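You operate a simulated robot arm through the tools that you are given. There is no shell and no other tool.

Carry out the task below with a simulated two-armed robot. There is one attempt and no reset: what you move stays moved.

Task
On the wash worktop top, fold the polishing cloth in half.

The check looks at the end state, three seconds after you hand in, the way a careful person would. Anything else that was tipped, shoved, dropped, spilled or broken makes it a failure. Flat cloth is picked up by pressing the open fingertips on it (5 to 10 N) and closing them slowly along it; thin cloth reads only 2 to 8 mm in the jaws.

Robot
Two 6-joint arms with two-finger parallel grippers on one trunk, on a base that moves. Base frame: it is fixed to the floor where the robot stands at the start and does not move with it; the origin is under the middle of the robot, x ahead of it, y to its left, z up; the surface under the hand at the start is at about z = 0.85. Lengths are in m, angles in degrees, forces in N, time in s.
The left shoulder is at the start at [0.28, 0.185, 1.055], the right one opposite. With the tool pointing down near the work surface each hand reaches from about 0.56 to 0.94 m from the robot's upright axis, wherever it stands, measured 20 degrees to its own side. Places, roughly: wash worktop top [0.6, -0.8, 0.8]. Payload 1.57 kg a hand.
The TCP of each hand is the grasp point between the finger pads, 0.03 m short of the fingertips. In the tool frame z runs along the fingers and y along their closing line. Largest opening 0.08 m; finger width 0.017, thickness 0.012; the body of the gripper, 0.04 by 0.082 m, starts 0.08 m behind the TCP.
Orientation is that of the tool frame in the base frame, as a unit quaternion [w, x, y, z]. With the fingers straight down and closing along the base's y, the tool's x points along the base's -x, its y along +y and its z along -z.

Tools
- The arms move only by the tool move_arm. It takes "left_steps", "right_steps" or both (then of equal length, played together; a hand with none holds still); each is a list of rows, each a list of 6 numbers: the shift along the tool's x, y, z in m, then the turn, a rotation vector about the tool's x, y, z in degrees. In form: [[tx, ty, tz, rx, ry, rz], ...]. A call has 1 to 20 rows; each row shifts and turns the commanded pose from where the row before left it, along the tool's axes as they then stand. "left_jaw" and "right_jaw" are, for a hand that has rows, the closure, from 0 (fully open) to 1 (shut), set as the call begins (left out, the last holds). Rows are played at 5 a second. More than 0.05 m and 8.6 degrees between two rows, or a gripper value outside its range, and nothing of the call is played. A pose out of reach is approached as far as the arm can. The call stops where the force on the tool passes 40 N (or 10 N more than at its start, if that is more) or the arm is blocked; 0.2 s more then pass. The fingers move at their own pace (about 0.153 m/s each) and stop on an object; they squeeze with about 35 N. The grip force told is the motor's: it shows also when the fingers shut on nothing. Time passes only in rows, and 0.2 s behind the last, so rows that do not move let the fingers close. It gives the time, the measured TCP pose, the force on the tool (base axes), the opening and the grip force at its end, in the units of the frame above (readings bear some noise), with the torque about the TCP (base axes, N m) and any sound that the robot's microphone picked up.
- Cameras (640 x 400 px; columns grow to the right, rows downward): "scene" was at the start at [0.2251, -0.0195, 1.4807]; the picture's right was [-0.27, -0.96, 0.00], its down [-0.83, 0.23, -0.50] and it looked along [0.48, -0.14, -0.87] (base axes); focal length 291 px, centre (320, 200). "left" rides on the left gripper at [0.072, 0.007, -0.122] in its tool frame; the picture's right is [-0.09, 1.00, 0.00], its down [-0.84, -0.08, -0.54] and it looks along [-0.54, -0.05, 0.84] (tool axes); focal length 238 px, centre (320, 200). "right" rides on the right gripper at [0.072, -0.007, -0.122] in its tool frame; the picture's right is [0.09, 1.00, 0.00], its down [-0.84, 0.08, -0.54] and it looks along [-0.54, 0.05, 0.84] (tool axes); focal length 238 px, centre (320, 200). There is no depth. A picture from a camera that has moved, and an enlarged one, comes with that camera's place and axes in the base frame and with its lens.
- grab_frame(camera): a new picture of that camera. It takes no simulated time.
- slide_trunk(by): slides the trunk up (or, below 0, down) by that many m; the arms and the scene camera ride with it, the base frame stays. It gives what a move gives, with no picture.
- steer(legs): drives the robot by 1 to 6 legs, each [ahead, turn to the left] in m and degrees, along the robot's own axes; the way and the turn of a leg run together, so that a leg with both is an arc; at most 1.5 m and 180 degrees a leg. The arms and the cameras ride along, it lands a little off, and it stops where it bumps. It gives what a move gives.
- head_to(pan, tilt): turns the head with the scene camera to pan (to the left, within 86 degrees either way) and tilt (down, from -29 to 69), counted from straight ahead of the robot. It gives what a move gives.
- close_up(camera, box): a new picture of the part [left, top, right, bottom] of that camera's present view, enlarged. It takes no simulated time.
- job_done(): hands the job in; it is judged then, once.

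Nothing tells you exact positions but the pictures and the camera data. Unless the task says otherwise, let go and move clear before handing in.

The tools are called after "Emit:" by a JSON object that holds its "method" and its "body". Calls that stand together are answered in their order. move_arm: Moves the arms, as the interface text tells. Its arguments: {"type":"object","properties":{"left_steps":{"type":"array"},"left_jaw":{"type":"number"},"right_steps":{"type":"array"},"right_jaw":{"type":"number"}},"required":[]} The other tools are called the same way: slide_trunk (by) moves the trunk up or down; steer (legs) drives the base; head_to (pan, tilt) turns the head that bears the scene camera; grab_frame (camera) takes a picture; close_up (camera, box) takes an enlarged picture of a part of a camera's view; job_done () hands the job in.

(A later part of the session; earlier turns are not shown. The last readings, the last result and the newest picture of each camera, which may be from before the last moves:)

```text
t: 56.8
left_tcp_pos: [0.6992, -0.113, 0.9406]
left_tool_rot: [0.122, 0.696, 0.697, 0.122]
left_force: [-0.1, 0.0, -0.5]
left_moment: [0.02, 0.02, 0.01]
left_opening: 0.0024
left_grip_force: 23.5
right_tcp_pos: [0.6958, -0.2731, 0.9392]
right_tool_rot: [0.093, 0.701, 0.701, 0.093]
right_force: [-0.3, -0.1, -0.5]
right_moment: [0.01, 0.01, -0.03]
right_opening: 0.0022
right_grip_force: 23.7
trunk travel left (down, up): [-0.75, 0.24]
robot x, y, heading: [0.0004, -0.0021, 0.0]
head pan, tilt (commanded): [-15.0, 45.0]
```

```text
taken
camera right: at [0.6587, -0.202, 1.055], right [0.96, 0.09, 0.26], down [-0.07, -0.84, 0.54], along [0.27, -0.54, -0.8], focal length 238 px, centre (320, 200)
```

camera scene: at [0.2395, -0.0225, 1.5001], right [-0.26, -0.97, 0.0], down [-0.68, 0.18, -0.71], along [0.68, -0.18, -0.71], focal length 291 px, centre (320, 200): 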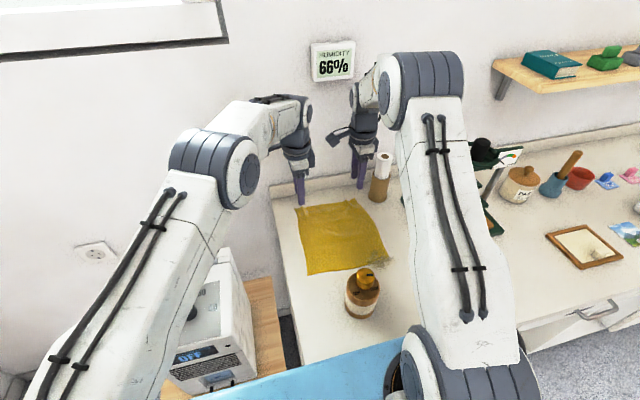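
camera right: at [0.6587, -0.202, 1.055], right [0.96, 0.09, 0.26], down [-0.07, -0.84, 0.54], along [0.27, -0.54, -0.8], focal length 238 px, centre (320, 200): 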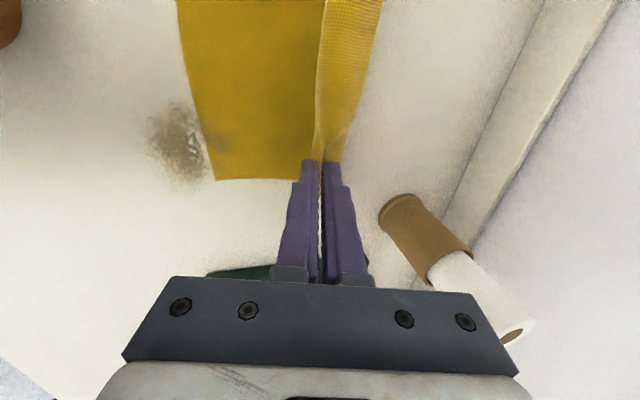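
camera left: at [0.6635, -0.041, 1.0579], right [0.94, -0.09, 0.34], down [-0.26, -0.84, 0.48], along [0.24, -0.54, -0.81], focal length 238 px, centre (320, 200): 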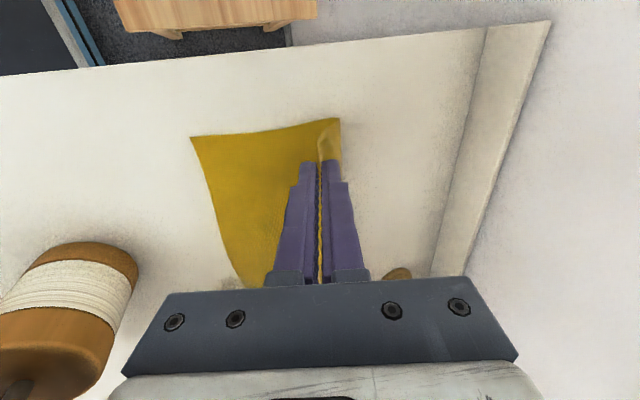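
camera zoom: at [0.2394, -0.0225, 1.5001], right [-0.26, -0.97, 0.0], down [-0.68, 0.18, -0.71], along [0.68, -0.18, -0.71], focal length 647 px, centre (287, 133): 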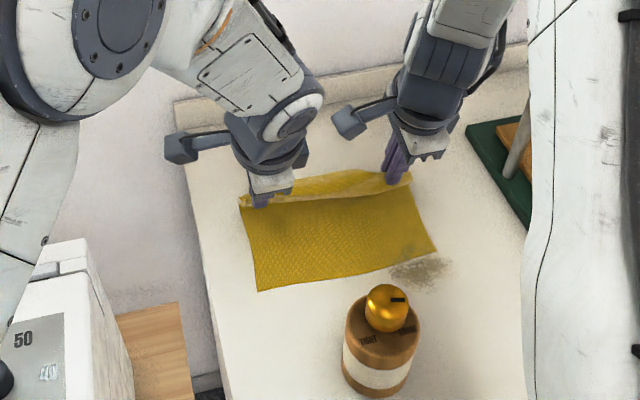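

The edge leans past vertical and the near half remains flat. Continuing down toward the near side.

Emit:
{"method": "move_arm", "body": {"left_steps": [[0, -0.009, 0.0032, 0, 0, 0], [0, -0.009, 0.0032, 0, 0, 0], [0, -0.009, 0.0032, 0, 0, 0], [0, -0.009, 0.0032, 0, 0, 0], [0, 0, 0, 0, 0, 0]], "right_steps": [[0, -0.00785, 0.0036, 0, 0, 0], [0, -0.00785, 0.0036, 0, 0, 0], [0, -0.00785, 0.0036, 0, 0, 0], [0, -0.00785, 0.0036, 0, 0, 0], [0, 0, 0, 0, 0, 0]]}}

Emit:
{"method": "close_up", "body": {"camera": "scene", "box": [240, 140, 430, 320]}}

Emit:
{"method": "grab_frame", "body": {"camera": "left"}}

Emit:
{"method": "grab_frame", "body": {"camera": "right"}}

```text
t: 58.0
left_tcp_pos: [0.6706, -0.1147, 0.9142]
left_tool_rot: [0.123, 0.696, 0.697, 0.122]
left_force: [0.6, 0.5, 0.3]
left_moment: [0.0, 0.01, 0.0]
left_opening: 0.0021
left_grip_force: 23.3
right_tcp_pos: [0.6699, -0.2736, 0.9173]
right_tool_rot: [0.093, 0.702, 0.7, 0.092]
right_force: [-0.2, 0.5, 0.6]
right_moment: [0.02, 0.01, 0.01]
right_opening: 0.0023
right_grip_force: 23.5
trunk travel left (down, up): [-0.75, 0.24]
robot x, y, heading: [0.0027, 0.0013, -0.1]
head pan, tilt (commanded): [-15.0, 45.0]
```

```text
2.22 times, centred on (335, 230) of scene
camera zoom: at [0.2395, -0.0226, 1.5001], right [-0.26, -0.97, 0.0], down [-0.68, 0.18, -0.71], along [0.68, -0.18, -0.71], focal length 647 px, centre (287, 133)
```

zoom: 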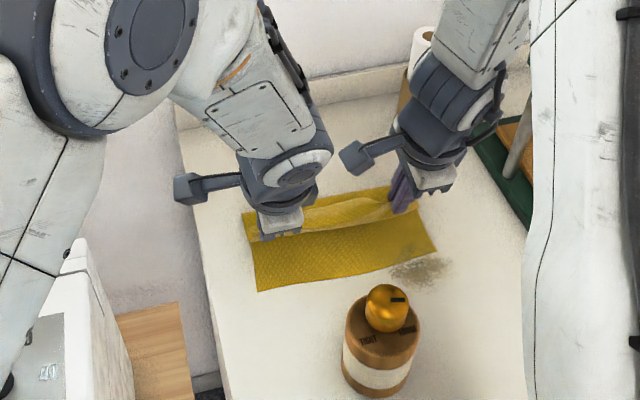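

```text
taken
camera left: at [0.6341, -0.0425, 1.0328], right [0.94, -0.09, 0.34], down [-0.26, -0.84, 0.48], along [0.24, -0.54, -0.81], focal length 238 px, centre (320, 200)
```

left: 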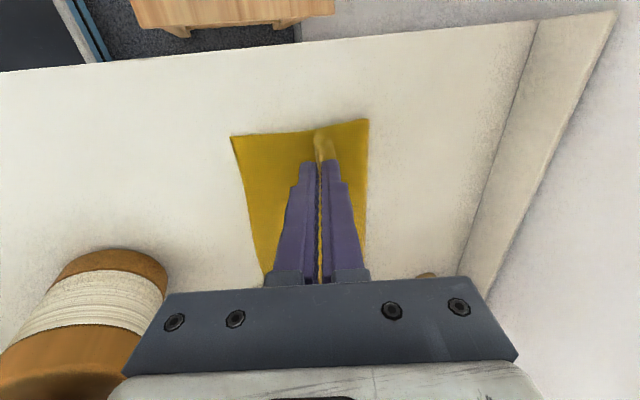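

```text
taken
camera right: at [0.6322, -0.2022, 1.0323], right [0.96, 0.09, 0.26], down [-0.07, -0.84, 0.54], along [0.27, -0.54, -0.8], focal length 238 px, centre (320, 200)
```

right: 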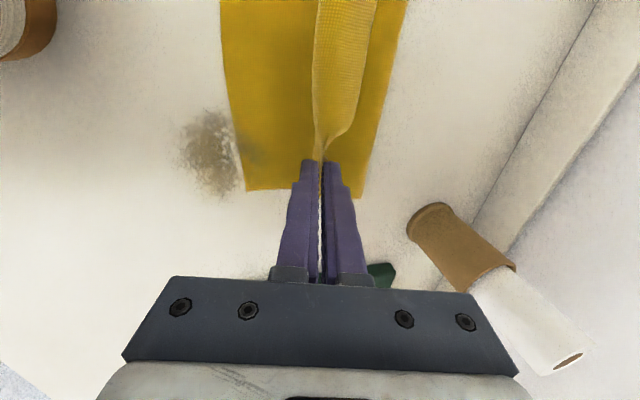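

The fold is forming well: fold line at x≈0.734 and near edge at x≈0.627, so the halves are about equal. A gathered hem of about 4 cm is still in the jaws. I'll lower the pinch close to the lower layer at x≈0.672.

Emit:
{"method": "move_arm", "body": {"left_steps": [[0, -0.0053, 0.0059, 0, 0, 0], [0, -0.0053, 0.0059, 0, 0, 0], [0, -0.0053, 0.0059, 0, 0, 0], [0, 0, 0, 0, 0, 0]], "right_steps": [[0, -0.004, 0.0072, 0, 0, 0], [0, -0.004, 0.0072, 0, 0, 0], [0, -0.004, 0.0072, 0, 0, 0], [0, 0, 0, 0, 0, 0]]}}

Emit:
{"method": "close_up", "body": {"camera": "scene", "box": [240, 140, 430, 320]}}

Emit:
{"method": "close_up", "body": {"camera": "left", "box": [180, 80, 460, 255]}}

Emit:
{"method": "close_up", "body": {"camera": "right", "box": [180, 0, 460, 220]}}

```text
t: 59.0
left_tcp_pos: [0.66, -0.1147, 0.8933]
left_tool_rot: [0.123, 0.696, 0.696, 0.123]
left_force: [-1.0, 0.0, 0.6]
left_moment: [0.01, 0.02, 0.05]
left_opening: 0.002
left_grip_force: 23.3
right_tcp_pos: [0.6628, -0.2744, 0.8942]
right_tool_rot: [0.092, 0.702, 0.701, 0.092]
right_force: [-0.1, 0.5, 0.0]
right_moment: [0.0, 0.02, -0.01]
right_opening: 0.0021
right_grip_force: 23.8
trunk travel left (down, up): [-0.75, 0.24]
robot x, y, heading: [0.0014, -0.0017, -0.2]
head pan, tilt (commanded): [-15.0, 45.0]
```

```text
2.22 times, centred on (335, 230) of scene
camera zoom: at [0.2395, -0.0226, 1.5001], right [-0.26, -0.97, 0.0], down [-0.68, 0.18, -0.71], along [0.68, -0.18, -0.71], focal length 647 px, centre (287, 133)
```

zoom: 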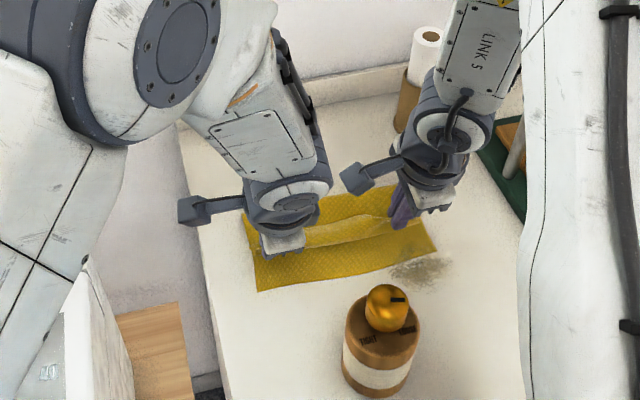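

```text
2.29 times, centred on (320, 168) of left
camera zoom: at [0.6251, -0.0423, 1.0111], right [0.94, -0.09, 0.34], down [-0.26, -0.84, 0.48], along [0.24, -0.54, -0.81], focal length 545 px, centre (320, 274)
```

zoom: 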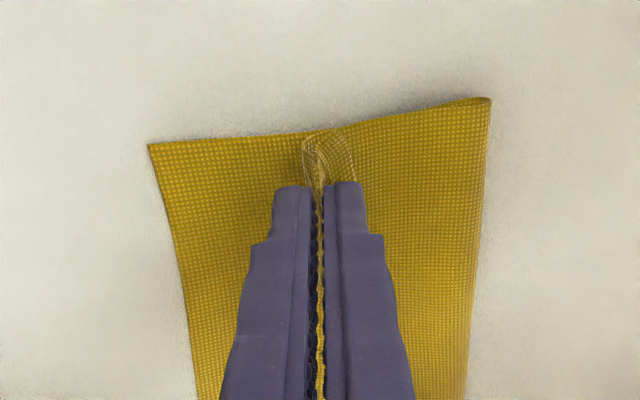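

```text
1.82 times, centred on (320, 110) of right
camera zoom: at [0.6261, -0.2027, 1.0087], right [0.96, 0.09, 0.26], down [-0.07, -0.84, 0.54], along [0.27, -0.54, -0.8], focal length 433 px, centre (320, 364)
```

zoom: 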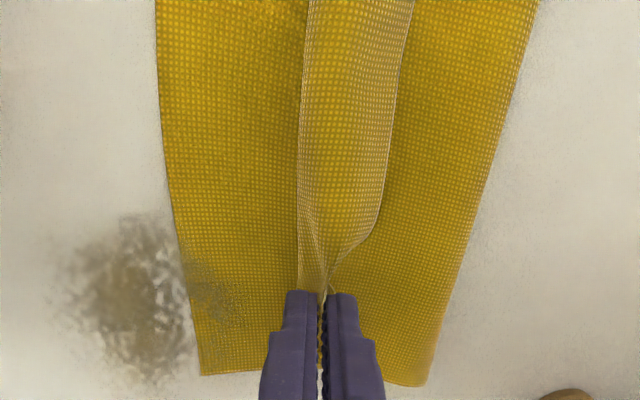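

The exposed strip of the lower layer is about 4.3 cm, which matches the gathered hem that still has to swing over toward me. I'll open the jaws a little and watch how the hem relaxes.

Emit:
{"method": "move_arm", "body": {"left_steps": [[0, 0, 0, 0, 0, 0]], "right_steps": [[0, 0, 0, 0, 0, 0]], "left_jaw": 0.9, "right_jaw": 0.9}}

Emit:
{"method": "move_arm", "body": {"left_steps": [[0, 0, 0, 0, 0, 0], [0, 0, 0, 0, 0, 0]], "right_steps": [[0, 0, 0, 0, 0, 0], [0, 0, 0, 0, 0, 0]], "left_jaw": 0.75, "right_jaw": 0.75}}

Emit:
{"method": "close_up", "body": {"camera": "left", "box": [180, 80, 460, 255]}}

Emit:
{"method": "close_up", "body": {"camera": "right", "box": [180, 0, 460, 220]}}

```text
t: 59.4
left_tcp_pos: [0.6604, -0.1155, 0.8941]
left_tool_rot: [0.122, 0.696, 0.697, 0.122]
left_force: [-0.3, -0.6, -0.9]
left_moment: [-0.02, 0.01, -0.02]
left_opening: 0.0082
left_grip_force: 0.1
right_tcp_pos: [0.663, -0.2747, 0.8936]
right_tool_rot: [0.092, 0.701, 0.701, 0.092]
right_force: [0.1, -0.1, 0.1]
right_moment: [-0.02, 0.04, 0.01]
right_opening: 0.008
right_grip_force: 0.1
trunk travel left (down, up): [-0.75, 0.24]
robot x, y, heading: [-0.0003, 0.0003, -0.0]
head pan, tilt (commanded): [-15.0, 45.0]
```

```text
t: 60.0
left_tcp_pos: [0.6612, -0.114, 0.8942]
left_tool_rot: [0.123, 0.697, 0.696, 0.122]
left_force: [1.3, 0.5, 0.6]
left_moment: [0.01, -0.05, 0.01]
left_opening: 0.0201
left_grip_force: 0.0
right_tcp_pos: [0.6638, -0.2748, 0.8932]
right_tool_rot: [0.093, 0.701, 0.701, 0.092]
right_force: [-0.2, 0.7, 0.2]
right_moment: [0.04, -0.02, 0.02]
right_opening: 0.0199
right_grip_force: 0.1
trunk travel left (down, up): [-0.75, 0.24]
robot x, y, heading: [0.0007, -0.0015, -0.2]
head pan, tilt (commanded): [-15.0, 45.0]
```

```text
2.29 times, centred on (320, 168) of left
camera zoom: at [0.6251, -0.0422, 1.0113], right [0.94, -0.09, 0.34], down [-0.26, -0.84, 0.48], along [0.24, -0.54, -0.81], focal length 545 px, centre (320, 274)
```

zoom: 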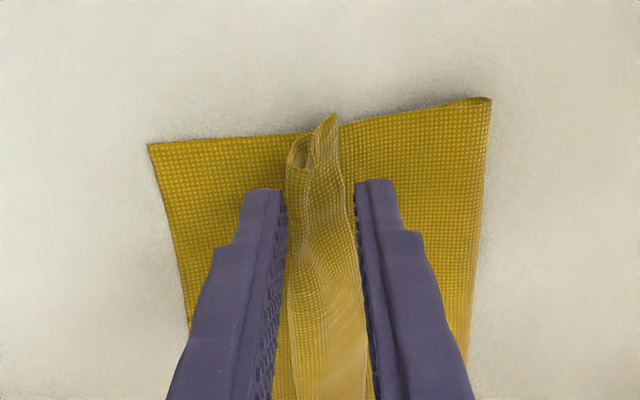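

```text
1.82 times, centred on (320, 110) of right
camera zoom: at [0.6262, -0.2026, 1.0089], right [0.96, 0.09, 0.26], down [-0.07, -0.84, 0.54], along [0.27, -0.54, -0.8], focal length 433 px, centre (320, 364)
```

zoom: 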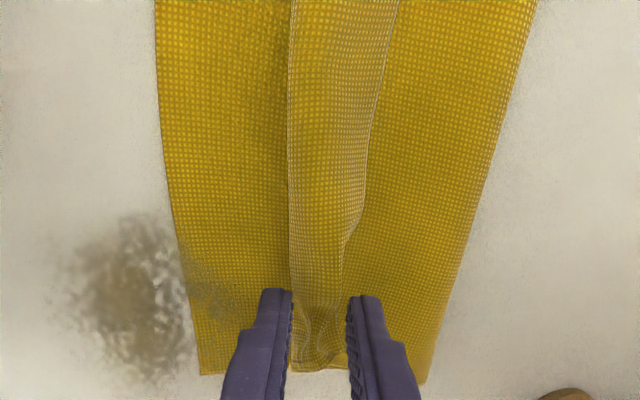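

The gathered hem has opened into a small upright curl between the fingers. I'll open further while shifting the hands toward me, so the outer fingers push the curl over in the right direction.

Emit:
{"method": "move_arm", "body": {"left_steps": [[0, -0.0038, -0.0014, 0, 0, 0]], "right_steps": [[0, -0.0039, -0.001, 0, 0, 0]], "left_jaw": 0.65, "right_jaw": 0.65}}

Emit:
{"method": "move_arm", "body": {"left_steps": [[0, -0.0038, -0.0014, 0, 0, 0]], "right_steps": [[0, -0.0039, -0.001, 0, 0, 0]], "left_jaw": 0.55, "right_jaw": 0.55}}

Emit:
{"method": "move_arm", "body": {"left_steps": [[0, -0.0038, -0.0014, 0, 0, 0]], "right_steps": [[0, -0.0039, -0.001, 0, 0, 0]], "left_jaw": 0.45, "right_jaw": 0.45}}

Emit:
{"method": "close_up", "body": {"camera": "left", "box": [140, 60, 500, 285]}}

Emit:
{"method": "close_up", "body": {"camera": "right", "box": [140, 0, 500, 250]}}

```text
t: 60.4
left_tcp_pos: [0.6563, -0.114, 0.8938]
left_tool_rot: [0.122, 0.696, 0.697, 0.122]
left_force: [-0.3, 0.5, -1.2]
left_moment: [0.0, -0.03, 0.01]
left_opening: 0.028
left_grip_force: 0.1
right_tcp_pos: [0.6597, -0.2731, 0.8947]
right_tool_rot: [0.094, 0.701, 0.701, 0.093]
right_force: [0.2, 0.1, 0.1]
right_moment: [-0.01, 0.02, -0.03]
right_opening: 0.0279
right_grip_force: 0.0
trunk travel left (down, up): [-0.75, 0.24]
robot x, y, heading: [0.0008, -0.0002, 0.1]
head pan, tilt (commanded): [-15.0, 45.0]
```

```text
t: 60.8
left_tcp_pos: [0.653, -0.1123, 0.8929]
left_tool_rot: [0.122, 0.697, 0.696, 0.122]
left_force: [-0.4, -0.4, 0.1]
left_moment: [0.01, -0.03, 0.04]
left_opening: 0.0358
left_grip_force: 0.0
right_tcp_pos: [0.6546, -0.2742, 0.8937]
right_tool_rot: [0.092, 0.701, 0.701, 0.091]
right_force: [-0.1, 0.0, 0.4]
right_moment: [0.01, 0.01, -0.02]
right_opening: 0.0363
right_grip_force: 0.1
trunk travel left (down, up): [-0.75, 0.24]
robot x, y, heading: [-0.0033, 0.0004, 0.1]
head pan, tilt (commanded): [-15.0, 45.0]
```

```text
t: 61.1
left_tcp_pos: [0.6494, -0.112, 0.8943]
left_tool_rot: [0.122, 0.697, 0.696, 0.122]
left_force: [-0.1, -1.6, -0.2]
left_moment: [-0.01, 0.01, -0.01]
left_opening: 0.0439
left_grip_force: 0.0
right_tcp_pos: [0.6519, -0.2733, 0.8943]
right_tool_rot: [0.093, 0.702, 0.7, 0.093]
right_force: [0.0, -0.3, -0.6]
right_moment: [0.0, 0.0, -0.01]
right_opening: 0.0439
right_grip_force: 0.1
trunk travel left (down, up): [-0.75, 0.24]
robot x, y, heading: [0.0001, 0.0031, -0.3]
head pan, tilt (commanded): [-15.0, 45.0]
```

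```text
1.78 times, centred on (320, 172) of left
camera zoom: at [0.6128, -0.041, 1.0112], right [0.94, -0.09, 0.34], down [-0.26, -0.84, 0.48], along [0.24, -0.54, -0.81], focal length 424 px, centre (320, 249)
```

zoom: 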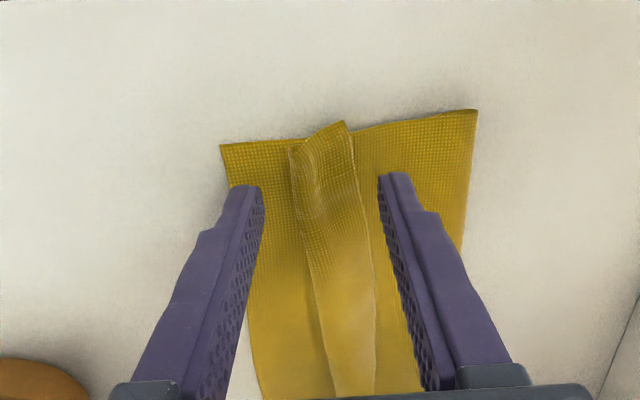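

```text
1.60 times, centred on (320, 125) of right
camera zoom: at [0.6148, -0.2017, 1.009], right [0.96, 0.09, 0.26], down [-0.07, -0.84, 0.54], along [0.27, -0.54, -0.8], focal length 381 px, centre (320, 320)
```

zoom: 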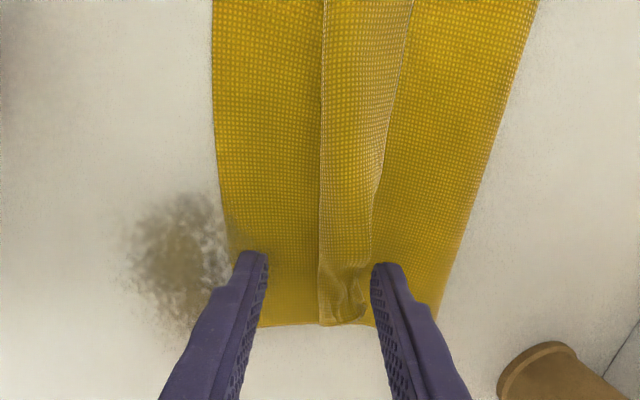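

The hem relaxed but lies folded back, with its edge facing away, on top of the upper layer. The rest of the fold is good. I'll raise the hands, square them, turn the jaws back to close along y, and use the four open fingertips as a gentle rake to unroll the hem toward me.

Emit:
{"method": "move_arm", "body": {"left_steps": [[0, 0.0085, -0.0235, 0, 0, 0], [0, 0.0085, -0.0235, 0, 0, 0], [0, 0, 0, 6.7, 0, 0], [0, 0, 0, 6.7, 0, 0], [0, 0, 0, 6.7, 0, 0], [0, 0, -0.02, 0, 0, 0], [0, 0, 0, 0, 0, 0]], "right_steps": [[0, 0.0065, -0.024, 0, 0, 0], [0, 0.0065, -0.024, 0, 0, 0], [0, 0, 0, 5, 0, 0], [0, 0, 0, 5, 0, 0], [0, 0, 0, 5, 0, 0], [0, 0, -0.02, 0, 0, 0], [0, 0, 0, 0, 0, 0]]}}

Emit:
{"method": "move_arm", "body": {"left_steps": [[0, 0, 0, 0, 0, -8.2], [0, 0, 0, 0, 0, -8.2], [0, 0, 0, 0, 0, -8.2], [0, 0, 0, 0, 0, -8.2], [0, 0, 0, 0, 0, -8.2], [0, 0, 0, 0, 0, -8.2], [0, 0, 0, 0, 0, -8.2], [0, 0, 0, 0, 0, -8.2], [0, 0, 0, 0, 0, -8.2], [0, 0, 0, 0, 0, -8.2], [0, 0, 0, 0, 0, -8], [0, 0, 0, 0, 0, 0]], "right_steps": [[0, 0, 0, 0, 0, -8.2], [0, 0, 0, 0, 0, -8.2], [0, 0, 0, 0, 0, -8.2], [0, 0, 0, 0, 0, -8.2], [0, 0, 0, 0, 0, -8.2], [0, 0, 0, 0, 0, -8.2], [0, 0, 0, 0, 0, -8.2], [0, 0, 0, 0, 0, -8.2], [0, 0, 0, 0, 0, -8.2], [0, 0, 0, 0, 0, -8.2], [0, 0, 0, 0, 0, -8], [0, 0, 0, 0, 0, 0]]}}

Emit:
{"method": "grab_frame", "body": {"camera": "left"}}

Emit:
{"method": "grab_frame", "body": {"camera": "right"}}

Emit:
{"method": "close_up", "body": {"camera": "scene", "box": [240, 140, 430, 320]}}

```text
t: 62.8
left_tcp_pos: [0.6485, -0.113, 0.963]
left_tool_rot: [-0.001, 0.707, 0.707, -0.001]
left_force: [-0.8, 0.1, 0.0]
left_moment: [0.02, 0.03, -0.06]
left_opening: 0.0442
left_grip_force: 0.0
right_tcp_pos: [0.6525, -0.2728, 0.9568]
right_tool_rot: [0.0, 0.707, 0.708, 0.001]
right_force: [0.8, -0.1, 1.0]
right_moment: [-0.06, -0.02, 0.03]
right_opening: 0.0439
right_grip_force: 0.0
right hand out of reach, approached as far as the arm can: row 1
trunk travel left (down, up): [-0.75, 0.24]
robot x, y, heading: [0.0014, -0.0012, 0.0]
head pan, tilt (commanded): [-15.0, 45.0]
```

```text
t: 65.3
left_tcp_pos: [0.6486, -0.1128, 0.9638]
left_tool_rot: [-0.002, 0.0, 1.0, 0.001]
left_force: [0.6, -0.7, -0.4]
left_moment: [0.01, 0.0, 0.0]
left_opening: 0.0439
left_grip_force: 0.1
right_tcp_pos: [0.6542, -0.2746, 0.9575]
right_tool_rot: [0.001, -0.001, 1.0, 0.0]
right_force: [0.0, 0.3, -0.1]
right_moment: [-0.01, 0.04, 0.01]
right_opening: 0.0441
right_grip_force: 0.1
trunk travel left (down, up): [-0.75, 0.24]
robot x, y, heading: [-0.0015, -0.0003, -0.1]
head pan, tilt (commanded): [-15.0, 45.0]
```

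```text
taken
camera left: at [0.5767, -0.1064, 1.0864], right [0.09, 1.0, 0.0], down [0.84, -0.08, 0.54], along [0.54, -0.05, -0.84], focal length 238 px, centre (320, 200)
```

left: 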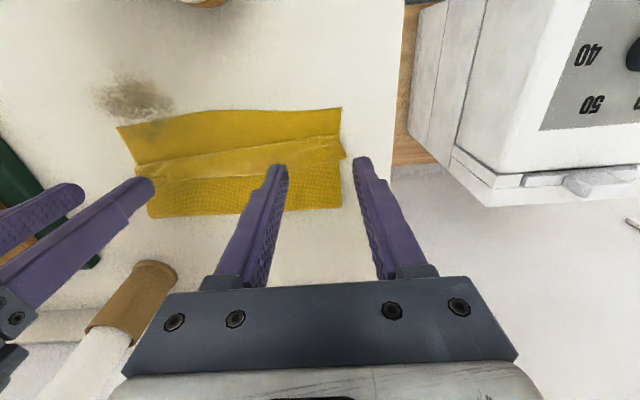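

```text
taken
camera right: at [0.5813, -0.2801, 1.0781], right [-0.09, 1.0, 0.0], down [0.84, 0.08, 0.54], along [0.54, 0.05, -0.84], focal length 238 px, centre (320, 200)
```

right: 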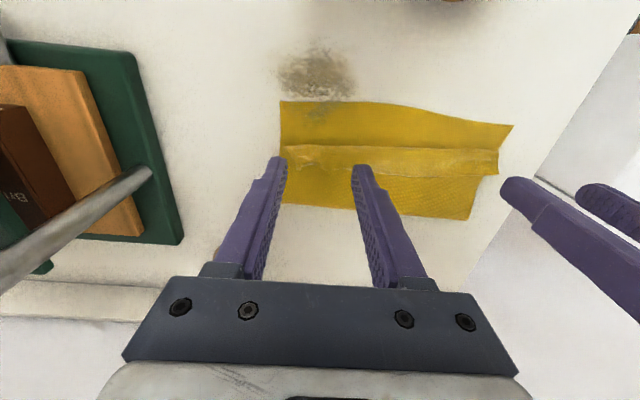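

```text
2.22 times, centred on (335, 230) of scene
camera zoom: at [0.2395, -0.0225, 1.5001], right [-0.26, -0.97, 0.0], down [-0.68, 0.18, -0.71], along [0.68, -0.18, -0.71], focal length 647 px, centre (287, 133)
```

zoom: 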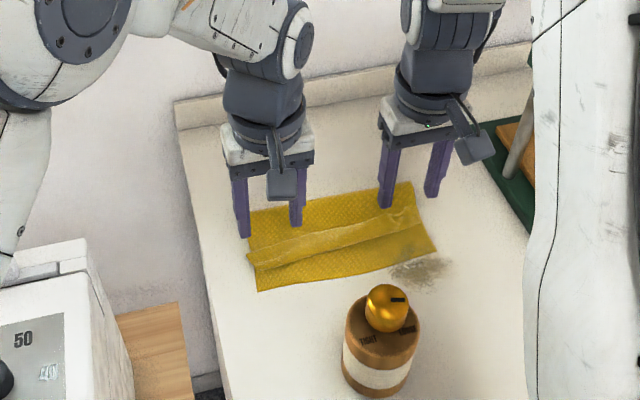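

Now I see it clearly: near edge x≈0.625, hem bend x≈0.655, hem edge x≈0.677, fold line x≈0.734. I'll place the four fingertips behind the hem edge, just over the upper layer.

Emit:
{"method": "move_arm", "body": {"left_steps": [[-0.0165, -0.0084, 0.004, 0, 0, 0], [-0.0165, -0.0084, 0.01, 0, 0, 0], [-0.0165, -0.0084, 0.03, 0, 0, 0], [0, 0, 0, 0, 0, 0]], "right_steps": [[-0.0146, 0.0055, 0.003, 0, 0, 0], [-0.0146, 0.0055, 0.01, 0, 0, 0], [-0.0146, 0.0055, 0.025, 0, 0, 0], [0, 0, 0, 0, 0, 0]], "left_jaw": 0.12, "right_jaw": 0.25}}

Emit:
{"method": "grab_frame", "body": {"camera": "left"}}

Emit:
{"method": "grab_frame", "body": {"camera": "right"}}

Emit:
{"method": "close_up", "body": {"camera": "scene", "box": [240, 140, 430, 320]}}

```text
t: 66.3
left_tcp_pos: [0.7009, -0.1368, 0.9196]
left_tool_rot: [-0.002, 0.0, 1.0, 0.0]
left_force: [0.6, -0.5, -0.7]
left_moment: [-0.01, 0.01, -0.01]
left_opening: 0.0703
left_grip_force: 0.0
right_tcp_pos: [0.6975, -0.2544, 0.9182]
right_tool_rot: [0.0, 0.0, 1.0, 0.0]
right_force: [-0.5, -0.3, 0.2]
right_moment: [-0.01, 0.05, -0.01]
right_opening: 0.06
right_grip_force: 0.0
trunk travel left (down, up): [-0.75, 0.24]
robot x, y, heading: [-0.0009, 0.0021, 0.2]
head pan, tilt (commanded): [-15.0, 45.0]
```

```text
taken
camera left: at [0.6276, -0.131, 1.0424], right [0.09, 1.0, 0.0], down [0.84, -0.08, 0.54], along [0.54, -0.05, -0.84], focal length 238 px, centre (320, 200)
```

left: 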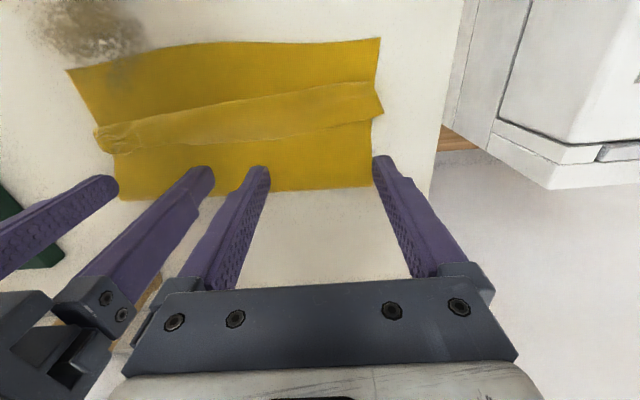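

```text
taken
camera right: at [0.6255, -0.2615, 1.0395], right [-0.09, 1.0, 0.0], down [0.84, 0.08, 0.54], along [0.54, 0.05, -0.84], focal length 238 px, centre (320, 200)
```

right: 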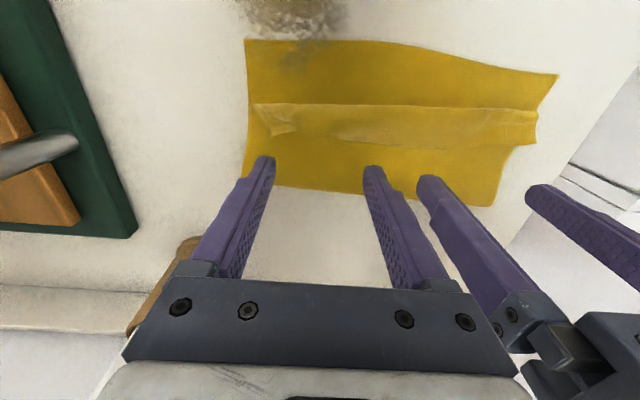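

```text
2.22 times, centred on (335, 230) of scene
camera zoom: at [0.2399, -0.0226, 1.5], right [-0.26, -0.97, 0.0], down [-0.68, 0.18, -0.71], along [0.68, -0.18, -0.71], focal length 647 px, centre (287, 133)
```

zoom: 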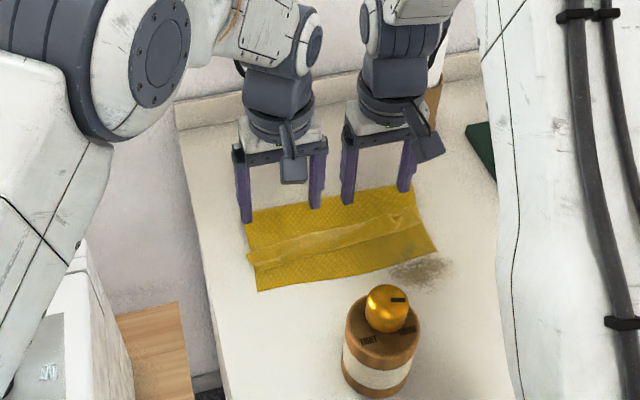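

The view is good. I'll zoom in on the hem before touching it.

Emit:
{"method": "close_up", "body": {"camera": "left", "box": [50, 20, 410, 230]}}

Emit:
{"method": "close_up", "body": {"camera": "right", "box": [220, 20, 580, 230]}}

```text
1.78 times, centred on (230, 125) of left
camera zoom: at [0.6276, -0.131, 1.0424], right [0.09, 1.0, 0.0], down [0.84, -0.08, 0.54], along [0.54, -0.05, -0.84], focal length 424 px, centre (480, 333)
```

zoom: 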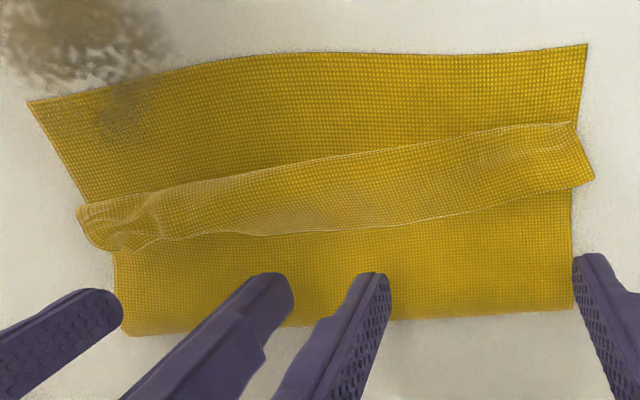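

```text
1.78 times, centred on (400, 125) of right
camera zoom: at [0.6255, -0.2615, 1.0395], right [-0.09, 1.0, 0.0], down [0.84, 0.08, 0.54], along [0.54, 0.05, -0.84], focal length 424 px, centre (178, 333)
```

zoom: 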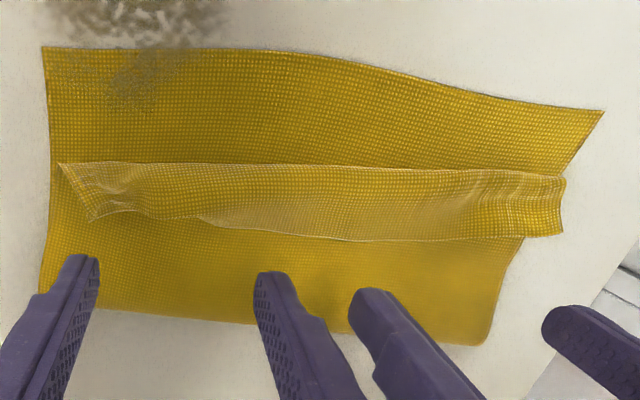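

The hem lies flat on the upper layer, with its edge at about x≈0.685. I'll shift a few millimetres back and lower the tips behind it until they just touch.

Emit:
{"method": "move_arm", "body": {"left_steps": [[-0.005, 0, 0.008, 0, 0, 0], [0, 0, 0.01, 0, 0, 0], [0, 0, 0.009, 0, 0, 0], [0, 0, 0, 0, 0, 0]], "right_steps": [[-0.007, 0, 0.008, 0, 0, 0], [0, 0, 0.01, 0, 0, 0], [0, 0, 0.008, 0, 0, 0], [0, 0, 0, 0, 0, 0]]}}

Emit:
{"method": "close_up", "body": {"camera": "left", "box": [50, 20, 410, 230]}}

Emit:
{"method": "close_up", "body": {"camera": "right", "box": [220, 20, 580, 230]}}

```text
t: 67.3
left_tcp_pos: [0.7029, -0.138, 0.8922]
left_tool_rot: [-0.002, 0.0, 1.0, 0.0]
left_force: [0.4, -0.6, 0.6]
left_moment: [0.02, 0.03, 0.01]
left_opening: 0.0701
left_grip_force: 0.1
right_tcp_pos: [0.703, -0.2567, 0.8941]
right_tool_rot: [0.001, 0.0, 1.0, 0.0]
right_force: [0.6, -1.3, 0.8]
right_moment: [-0.01, -0.03, 0.01]
right_opening: 0.06
right_grip_force: 0.1
trunk travel left (down, up): [-0.75, 0.24]
robot x, y, heading: [-0.0024, 0.0004, -0.0]
head pan, tilt (commanded): [-15.0, 45.0]
```

```text
1.78 times, centred on (230, 125) of left
camera zoom: at [0.6312, -0.1311, 1.0153], right [0.09, 1.0, 0.0], down [0.84, -0.08, 0.54], along [0.54, -0.05, -0.84], focal length 424 px, centre (480, 333)
```

zoom: 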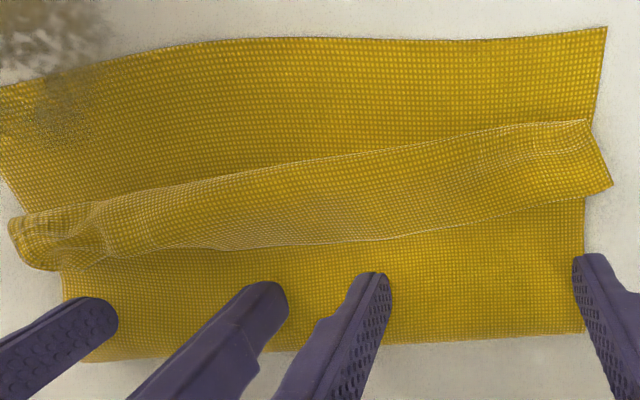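

```text
1.78 times, centred on (400, 125) of right
camera zoom: at [0.6317, -0.2638, 1.0142], right [-0.09, 1.0, 0.0], down [0.84, 0.08, 0.54], along [0.54, 0.05, -0.84], focal length 424 px, centre (178, 333)
```

zoom: 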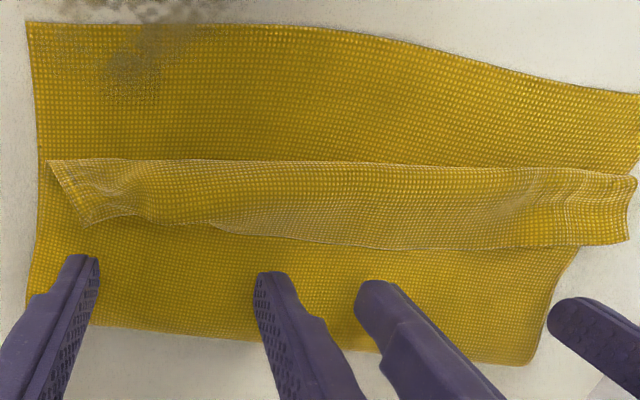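

The tips are about 1 cm above the worktop. I'll lower to near contact with the upper layer.

Emit:
{"method": "move_arm", "body": {"left_steps": [[0, 0, 0.003, 0, 0, 0], [0, 0, 0.002, 0, 0, 0], [0, 0, 0, 0, 0, 0]], "right_steps": [[0, 0, 0.004, 0, 0, 0], [0, 0, 0.002, 0, 0, 0], [0, 0, 0, 0, 0, 0]]}}

```text
t: 68.2
left_tcp_pos: [0.7024, -0.138, 0.8869]
left_tool_rot: [-0.001, 0.0, 1.0, 0.0]
left_force: [0.2, -0.1, 0.6]
left_moment: [0.0, 0.05, 0.03]
left_opening: 0.0706
left_grip_force: 0.1
right_tcp_pos: [0.7035, -0.2569, 0.8874]
right_tool_rot: [0.001, 0.0, 1.0, 0.0]
right_force: [0.3, 0.4, 0.2]
right_moment: [-0.02, 0.0, 0.0]
right_opening: 0.0599
right_grip_force: 0.1
trunk travel left (down, up): [-0.75, 0.24]
robot x, y, heading: [-0.0001, -0.0025, -0.1]
head pan, tilt (commanded): [-15.0, 45.0]
```

No contact yet at tip height 0.857. I'll go 2.5 mm lower and begin sliding toward me in small steps.

Emit:
{"method": "move_arm", "body": {"left_steps": [[0, 0, 0.0025, 0, 0, 0], [0.005, 0, 0, 0, 0, 0], [0.005, 0, 0, 0, 0, 0], [0.005, 0, 0, 0, 0, 0], [0, 0, 0, 0, 0, 0]], "right_steps": [[0, 0, 0.003, 0, 0, 0], [0.005, 0, 0, 0, 0, 0], [0.005, 0, 0, 0, 0, 0], [0.005, 0, 0, 0, 0, 0], [0, 0, 0, 0, 0, 0]]}}

Emit:
{"method": "close_up", "body": {"camera": "left", "box": [50, 20, 410, 230]}}

Emit:
{"method": "close_up", "body": {"camera": "right", "box": [220, 20, 580, 230]}}

```text
t: 69.3
left_tcp_pos: [0.6881, -0.1384, 0.8839]
left_tool_rot: [-0.003, -0.001, 1.0, 0.0]
left_force: [0.7, 0.7, 0.4]
left_moment: [0.0, 0.0, -0.03]
left_opening: 0.0704
left_grip_force: 0.0
right_tcp_pos: [0.6874, -0.2568, 0.8847]
right_tool_rot: [0.001, 0.001, 1.0, 0.0]
right_force: [-0.2, -0.6, 0.0]
right_moment: [0.02, 0.0, -0.02]
right_opening: 0.0599
right_grip_force: 0.1
trunk travel left (down, up): [-0.75, 0.24]
robot x, y, heading: [-0.0017, -0.002, 0.0]
head pan, tilt (commanded): [-15.0, 45.0]
```

```text
1.78 times, centred on (230, 125) of left
camera zoom: at [0.6155, -0.1314, 1.0076], right [0.09, 1.0, 0.0], down [0.84, -0.08, 0.54], along [0.54, -0.05, -0.84], focal length 424 px, centre (480, 333)
```

zoom: 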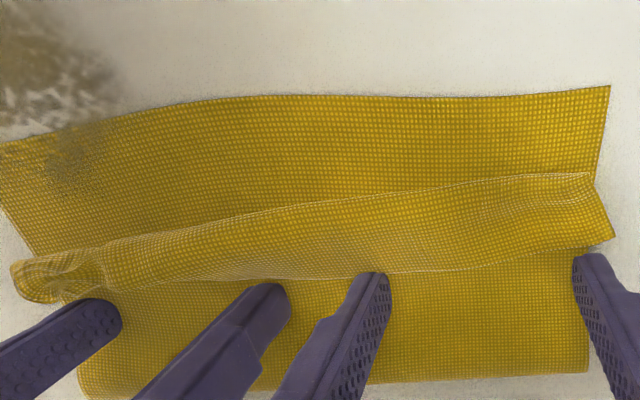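

```text
1.78 times, centred on (400, 125) of right
camera zoom: at [0.6173, -0.264, 1.0054], right [-0.09, 1.0, 0.0], down [0.84, 0.08, 0.54], along [0.54, 0.05, -0.84], focal length 424 px, centre (178, 333)
```

zoom: 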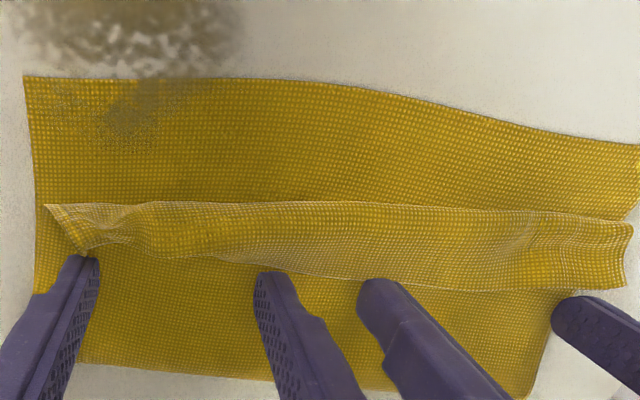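

The fingertips are right behind the hem's edge. I'll keep sliding toward me.

Emit:
{"method": "move_arm", "body": {"left_steps": [[0.004, 0, 0, 0, 0, 0], [0.004, 0, 0, 0, 0, 0], [0.004, 0, 0, 0, 0, 0], [0.004, 0, 0, 0, 0, 0], [0, 0, 0, 0, 0, 0]], "right_steps": [[0.004, 0, 0, 0, 0, 0], [0.004, 0, 0, 0, 0, 0], [0.004, 0, 0, 0, 0, 0], [0.004, 0, 0, 0, 0, 0], [0, 0, 0, 0, 0, 0]]}}

Emit:
{"method": "close_up", "body": {"camera": "left", "box": [50, 20, 410, 230]}}

Emit:
{"method": "close_up", "body": {"camera": "right", "box": [220, 20, 580, 230]}}

```text
t: 70.5
left_tcp_pos: [0.6725, -0.1381, 0.8849]
left_tool_rot: [-0.002, 0.001, 1.0, 0.0]
left_force: [-1.0, -0.5, 0.7]
left_moment: [-0.01, 0.01, 0.03]
left_opening: 0.0705
left_grip_force: 0.1
right_tcp_pos: [0.6722, -0.2576, 0.884]
right_tool_rot: [0.0, 0.002, 1.0, 0.0]
right_force: [-0.8, -0.8, -0.2]
right_moment: [0.01, -0.02, 0.04]
right_opening: 0.06
right_grip_force: 0.1
trunk travel left (down, up): [-0.75, 0.24]
robot x, y, heading: [0.0029, 0.0021, -0.0]
head pan, tilt (commanded): [-15.0, 45.0]
```

```text
1.78 times, centred on (230, 125) of left
camera zoom: at [0.5994, -0.1312, 1.0073], right [0.09, 1.0, 0.0], down [0.84, -0.08, 0.54], along [0.54, -0.05, -0.84], focal length 424 px, centre (480, 333)
```

zoom: 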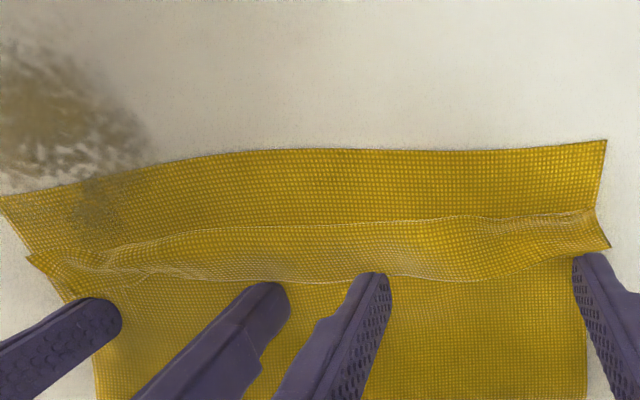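

```text
1.78 times, centred on (400, 125) of right
camera zoom: at [0.6012, -0.2643, 1.0044], right [-0.09, 1.0, 0.0], down [0.84, 0.08, 0.54], along [0.54, 0.05, -0.84], focal length 424 px, centre (178, 333)
```

zoom: 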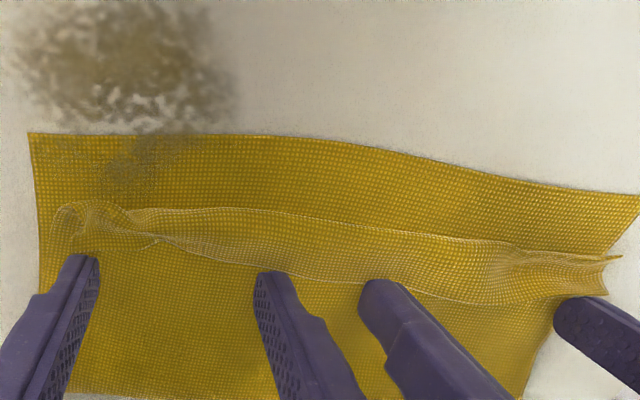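

It's working: the hem is unrolling, with the bend advancing and the flap narrowing from about 3 cm to 2 cm. The near edge hasn't moved, so I'll continue.

Emit:
{"method": "move_arm", "body": {"left_steps": [[0.004, 0, 0, 0, 0, 0], [0.004, 0, 0, 0, 0, 0], [0.004, 0, 0, 0, 0, 0], [0.004, 0, 0, 0, 0, 0], [0, 0, 0, 0, 0, 0]], "right_steps": [[0.004, 0, 0, 0, 0, 0], [0.004, 0, 0, 0, 0, 0], [0.004, 0, 0, 0, 0, 0], [0.004, 0, 0, 0, 0, 0], [0, 0, 0, 0, 0, 0]]}}

Emit:
{"method": "close_up", "body": {"camera": "left", "box": [50, 20, 410, 230]}}

Emit:
{"method": "close_up", "body": {"camera": "right", "box": [220, 20, 580, 230]}}

```text
t: 71.8
left_tcp_pos: [0.6572, -0.1378, 0.8853]
left_tool_rot: [-0.002, 0.0, 1.0, 0.0]
left_force: [-0.1, 0.3, 1.0]
left_moment: [0.05, -0.01, 0.0]
left_opening: 0.0703
left_grip_force: 0.0
right_tcp_pos: [0.6559, -0.2562, 0.8826]
right_tool_rot: [0.001, 0.0, 1.0, 0.0]
right_force: [0.4, 0.4, -0.8]
right_moment: [-0.03, -0.02, 0.0]
right_opening: 0.0596
right_grip_force: 0.1
trunk travel left (down, up): [-0.75, 0.24]
robot x, y, heading: [0.0013, 0.0008, -0.2]
head pan, tilt (commanded): [-15.0, 45.0]
```

```text
1.78 times, centred on (230, 125) of left
camera zoom: at [0.5839, -0.1311, 1.0078], right [0.09, 1.0, 0.0], down [0.84, -0.08, 0.54], along [0.54, -0.05, -0.84], focal length 424 px, centre (480, 333)
```

zoom: 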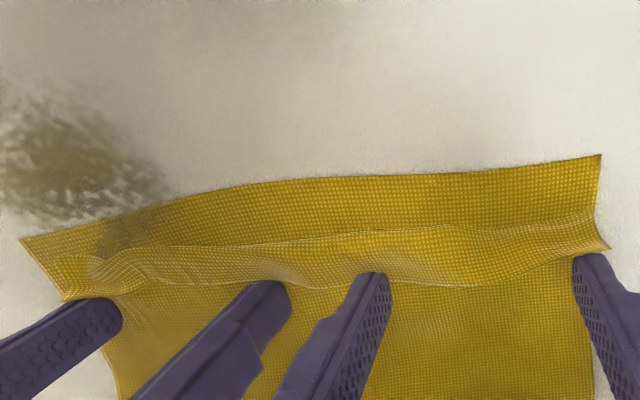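

```text
1.78 times, centred on (400, 125) of right
camera zoom: at [0.5851, -0.2636, 1.005], right [-0.09, 1.0, 0.0], down [0.84, 0.08, 0.54], along [0.54, 0.05, -0.84], focal length 424 px, centre (178, 333)
```

zoom: 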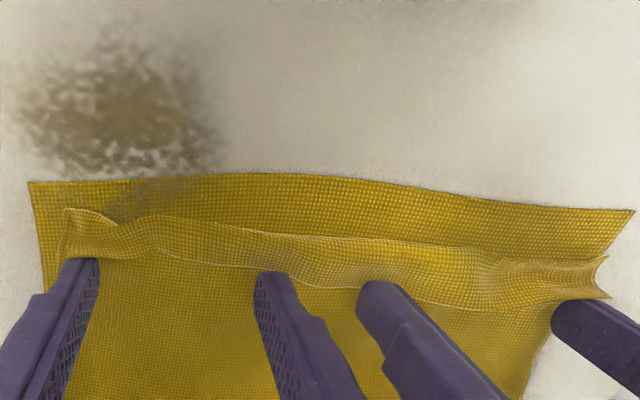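

The hem advanced again, but now the whole cloth is starting to slide: the near edge is at about 0.615. I'll use the left hand to pin the layers near the fold while the right hand rakes its half of the hem.

Emit:
{"method": "move_arm", "body": {"left_steps": [[0, 0, -0.015, 0, 0, 0], [-0.02, 0, -0.005, 0, 0, 0], [-0.02, 0, 0, 0, 0, 0], [0, 0, 0, 0, 0, 0]], "right_steps": [[0, 0, -0.003, 0, 0, 0], [0, 0, 0, 0, 0, 0], [0, 0, 0, 0, 0, 0], [0, 0, 0, 0, 0, 0]]}}

Emit:
{"method": "grab_frame", "body": {"camera": "left"}}

Emit:
{"method": "grab_frame", "body": {"camera": "right"}}

Emit:
{"method": "close_up", "body": {"camera": "scene", "box": [240, 140, 430, 320]}}

```text
t: 72.8
left_tcp_pos: [0.6988, -0.1356, 0.9055]
left_tool_rot: [-0.002, 0.0, 1.0, 0.0]
left_force: [-0.5, -0.1, -0.1]
left_moment: [-0.01, 0.0, -0.03]
left_opening: 0.0704
left_grip_force: 0.1
right_tcp_pos: [0.6566, -0.2563, 0.8873]
right_tool_rot: [0.001, 0.0, 1.0, 0.0]
right_force: [-0.6, -0.7, -0.8]
right_moment: [-0.04, 0.01, 0.0]
right_opening: 0.0601
right_grip_force: 0.1
trunk travel left (down, up): [-0.75, 0.24]
robot x, y, heading: [0.0, -0.0023, -0.1]
head pan, tilt (commanded): [-15.0, 45.0]
```

```text
taken
camera left: at [0.6254, -0.1305, 1.0276], right [0.09, 1.0, 0.0], down [0.84, -0.08, 0.54], along [0.54, -0.05, -0.84], focal length 238 px, centre (320, 200)
```

left: 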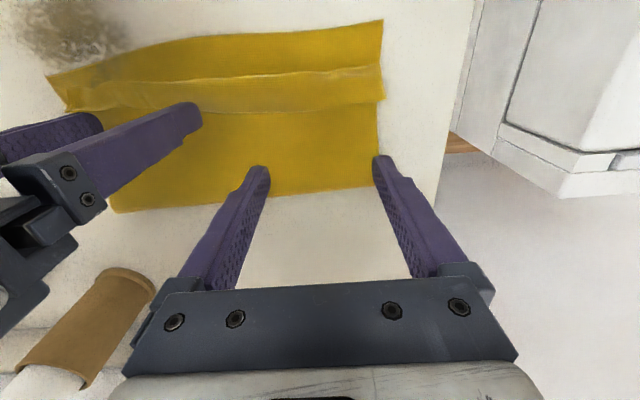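

```text
taken
camera right: at [0.5852, -0.2637, 1.0077], right [-0.09, 1.0, 0.0], down [0.84, 0.08, 0.54], along [0.54, 0.05, -0.84], focal length 238 px, centre (320, 200)
```

right: 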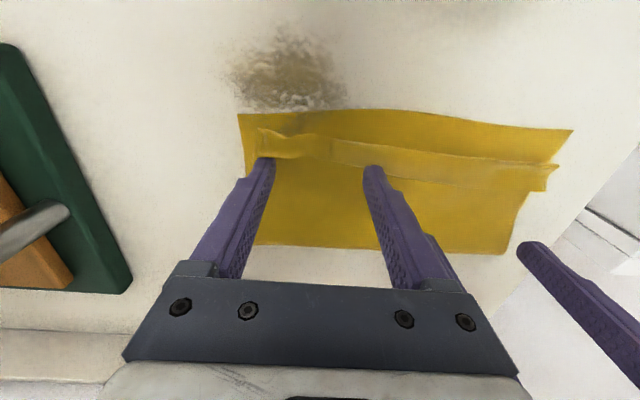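

```text
2.22 times, centred on (335, 230) of scene
camera zoom: at [0.2396, -0.0225, 1.5001], right [-0.26, -0.97, 0.0], down [-0.68, 0.18, -0.71], along [0.68, -0.18, -0.71], focal length 647 px, centre (287, 133)
```

zoom: 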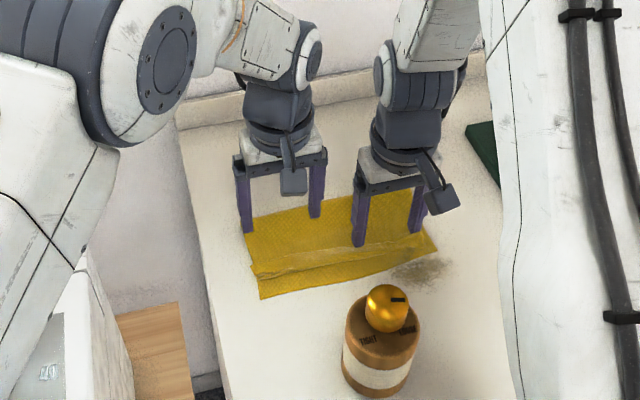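

The flap is about 1.8 cm wide with 2 cm of lower layer still showing. I'll press the left fingers on the layers near the fold.

Emit:
{"method": "move_arm", "body": {"left_steps": [[0, 0, 0.01, 0, 0, 0], [0, 0, 0.01, 0, 0, 0], [0, 0, 0.003, 0, 0, 0], [0, 0, 0, 0, 0, 0]], "right_steps": [[-0.004, 0, 0, 0, 0, 0], [0, 0, 0.002, 0, 0, 0], [0, 0, 0, 0, 0, 0], [0, 0, 0, 0, 0, 0]]}}

```text
t: 73.8
left_tcp_pos: [0.697, -0.1375, 0.8815]
left_tool_rot: [-0.002, 0.0, 1.0, -0.001]
left_force: [-0.6, 0.6, 2.8]
left_moment: [0.13, -0.02, -0.02]
left_opening: 0.0707
left_grip_force: 0.3
right_tcp_pos: [0.6611, -0.2563, 0.8855]
right_tool_rot: [0.001, 0.0, 1.0, 0.001]
right_force: [0.0, -0.7, -0.8]
right_moment: [-0.01, 0.04, 0.01]
right_opening: 0.06
right_grip_force: 0.2
trunk travel left (down, up): [-0.75, 0.24]
robot x, y, heading: [0.0004, -0.0023, -0.0]
head pan, tilt (commanded): [-15.0, 45.0]
```

Left presses with 2.8 N; I'll add a little. Then the right hand rakes toward me.

Emit:
{"method": "move_arm", "body": {"left_steps": [[0, 0, 0.0006, 0, 0, 0], [0, 0, 0, 0, 0, 0], [0, 0, 0, 0, 0, 0], [0, 0, 0, 0, 0, 0], [0, 0, 0, 0, 0, 0], [0, 0, 0, 0, 0, 0], [0, 0, 0, 0, 0, 0], [0, 0, 0, 0, 0, 0]], "right_steps": [[0, 0, 0, 0, 0, 0], [0, 0, 0.0005, 0, 0, 0], [0.004, 0, 0, 0, 0, 0], [0.004, 0, 0, 0, 0, 0], [0.004, 0, 0, 0, 0, 0], [0.004, 0, 0, 0, 0, 0], [0.004, 0, 0, 0, 0, 0], [0, 0, 0, 0, 0, 0]]}}

Emit:
{"method": "close_up", "body": {"camera": "right", "box": [200, 60, 600, 300]}}

Emit:
{"method": "grab_frame", "body": {"camera": "left"}}

```text
t: 75.5
left_tcp_pos: [0.6982, -0.1386, 0.8812]
left_tool_rot: [0.0, -0.001, 1.0, 0.0]
left_force: [1.0, 0.0, 14.1]
left_moment: [0.49, -0.03, -0.03]
left_opening: 0.0706
left_grip_force: 0.3
right_tcp_pos: [0.6398, -0.2558, 0.8843]
right_tool_rot: [0.001, -0.001, 1.0, 0.0]
right_force: [-0.4, -0.6, -0.6]
right_moment: [0.01, -0.03, -0.02]
right_opening: 0.0602
right_grip_force: 0.1
trunk travel left (down, up): [-0.75, 0.24]
robot x, y, heading: [-0.0004, -0.0006, 0.1]
head pan, tilt (commanded): [-15.0, 45.0]
```

```text
1.60 times, centred on (400, 180) of right
camera zoom: at [0.5685, -0.2632, 1.0052], right [-0.09, 1.0, 0.0], down [0.84, 0.08, 0.54], along [0.54, 0.05, -0.84], focal length 381 px, centre (192, 232)
```

zoom: 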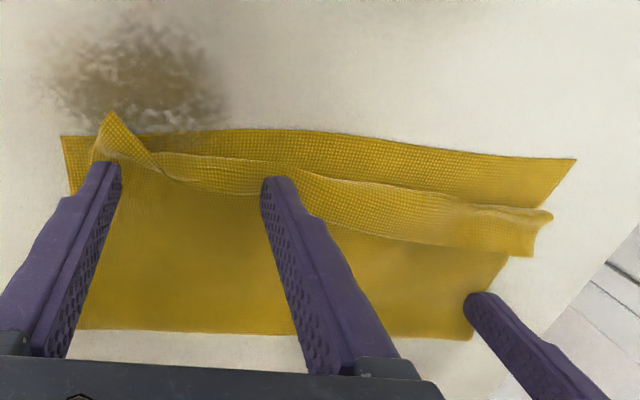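

```text
taken
camera left: at [0.6242, -0.1308, 1.0043], right [0.09, 1.0, 0.0], down [0.84, -0.08, 0.54], along [0.54, -0.05, -0.84], focal length 238 px, centre (320, 200)
```

left: 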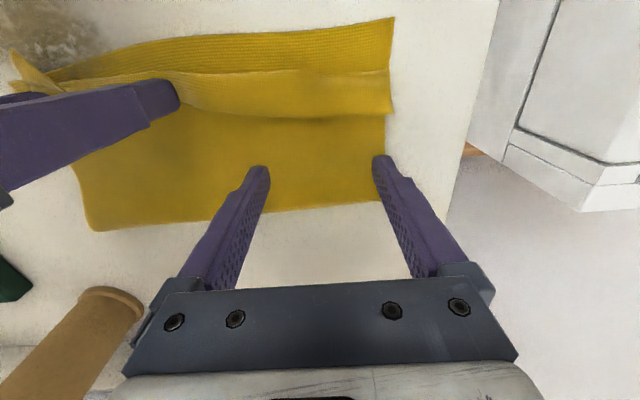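

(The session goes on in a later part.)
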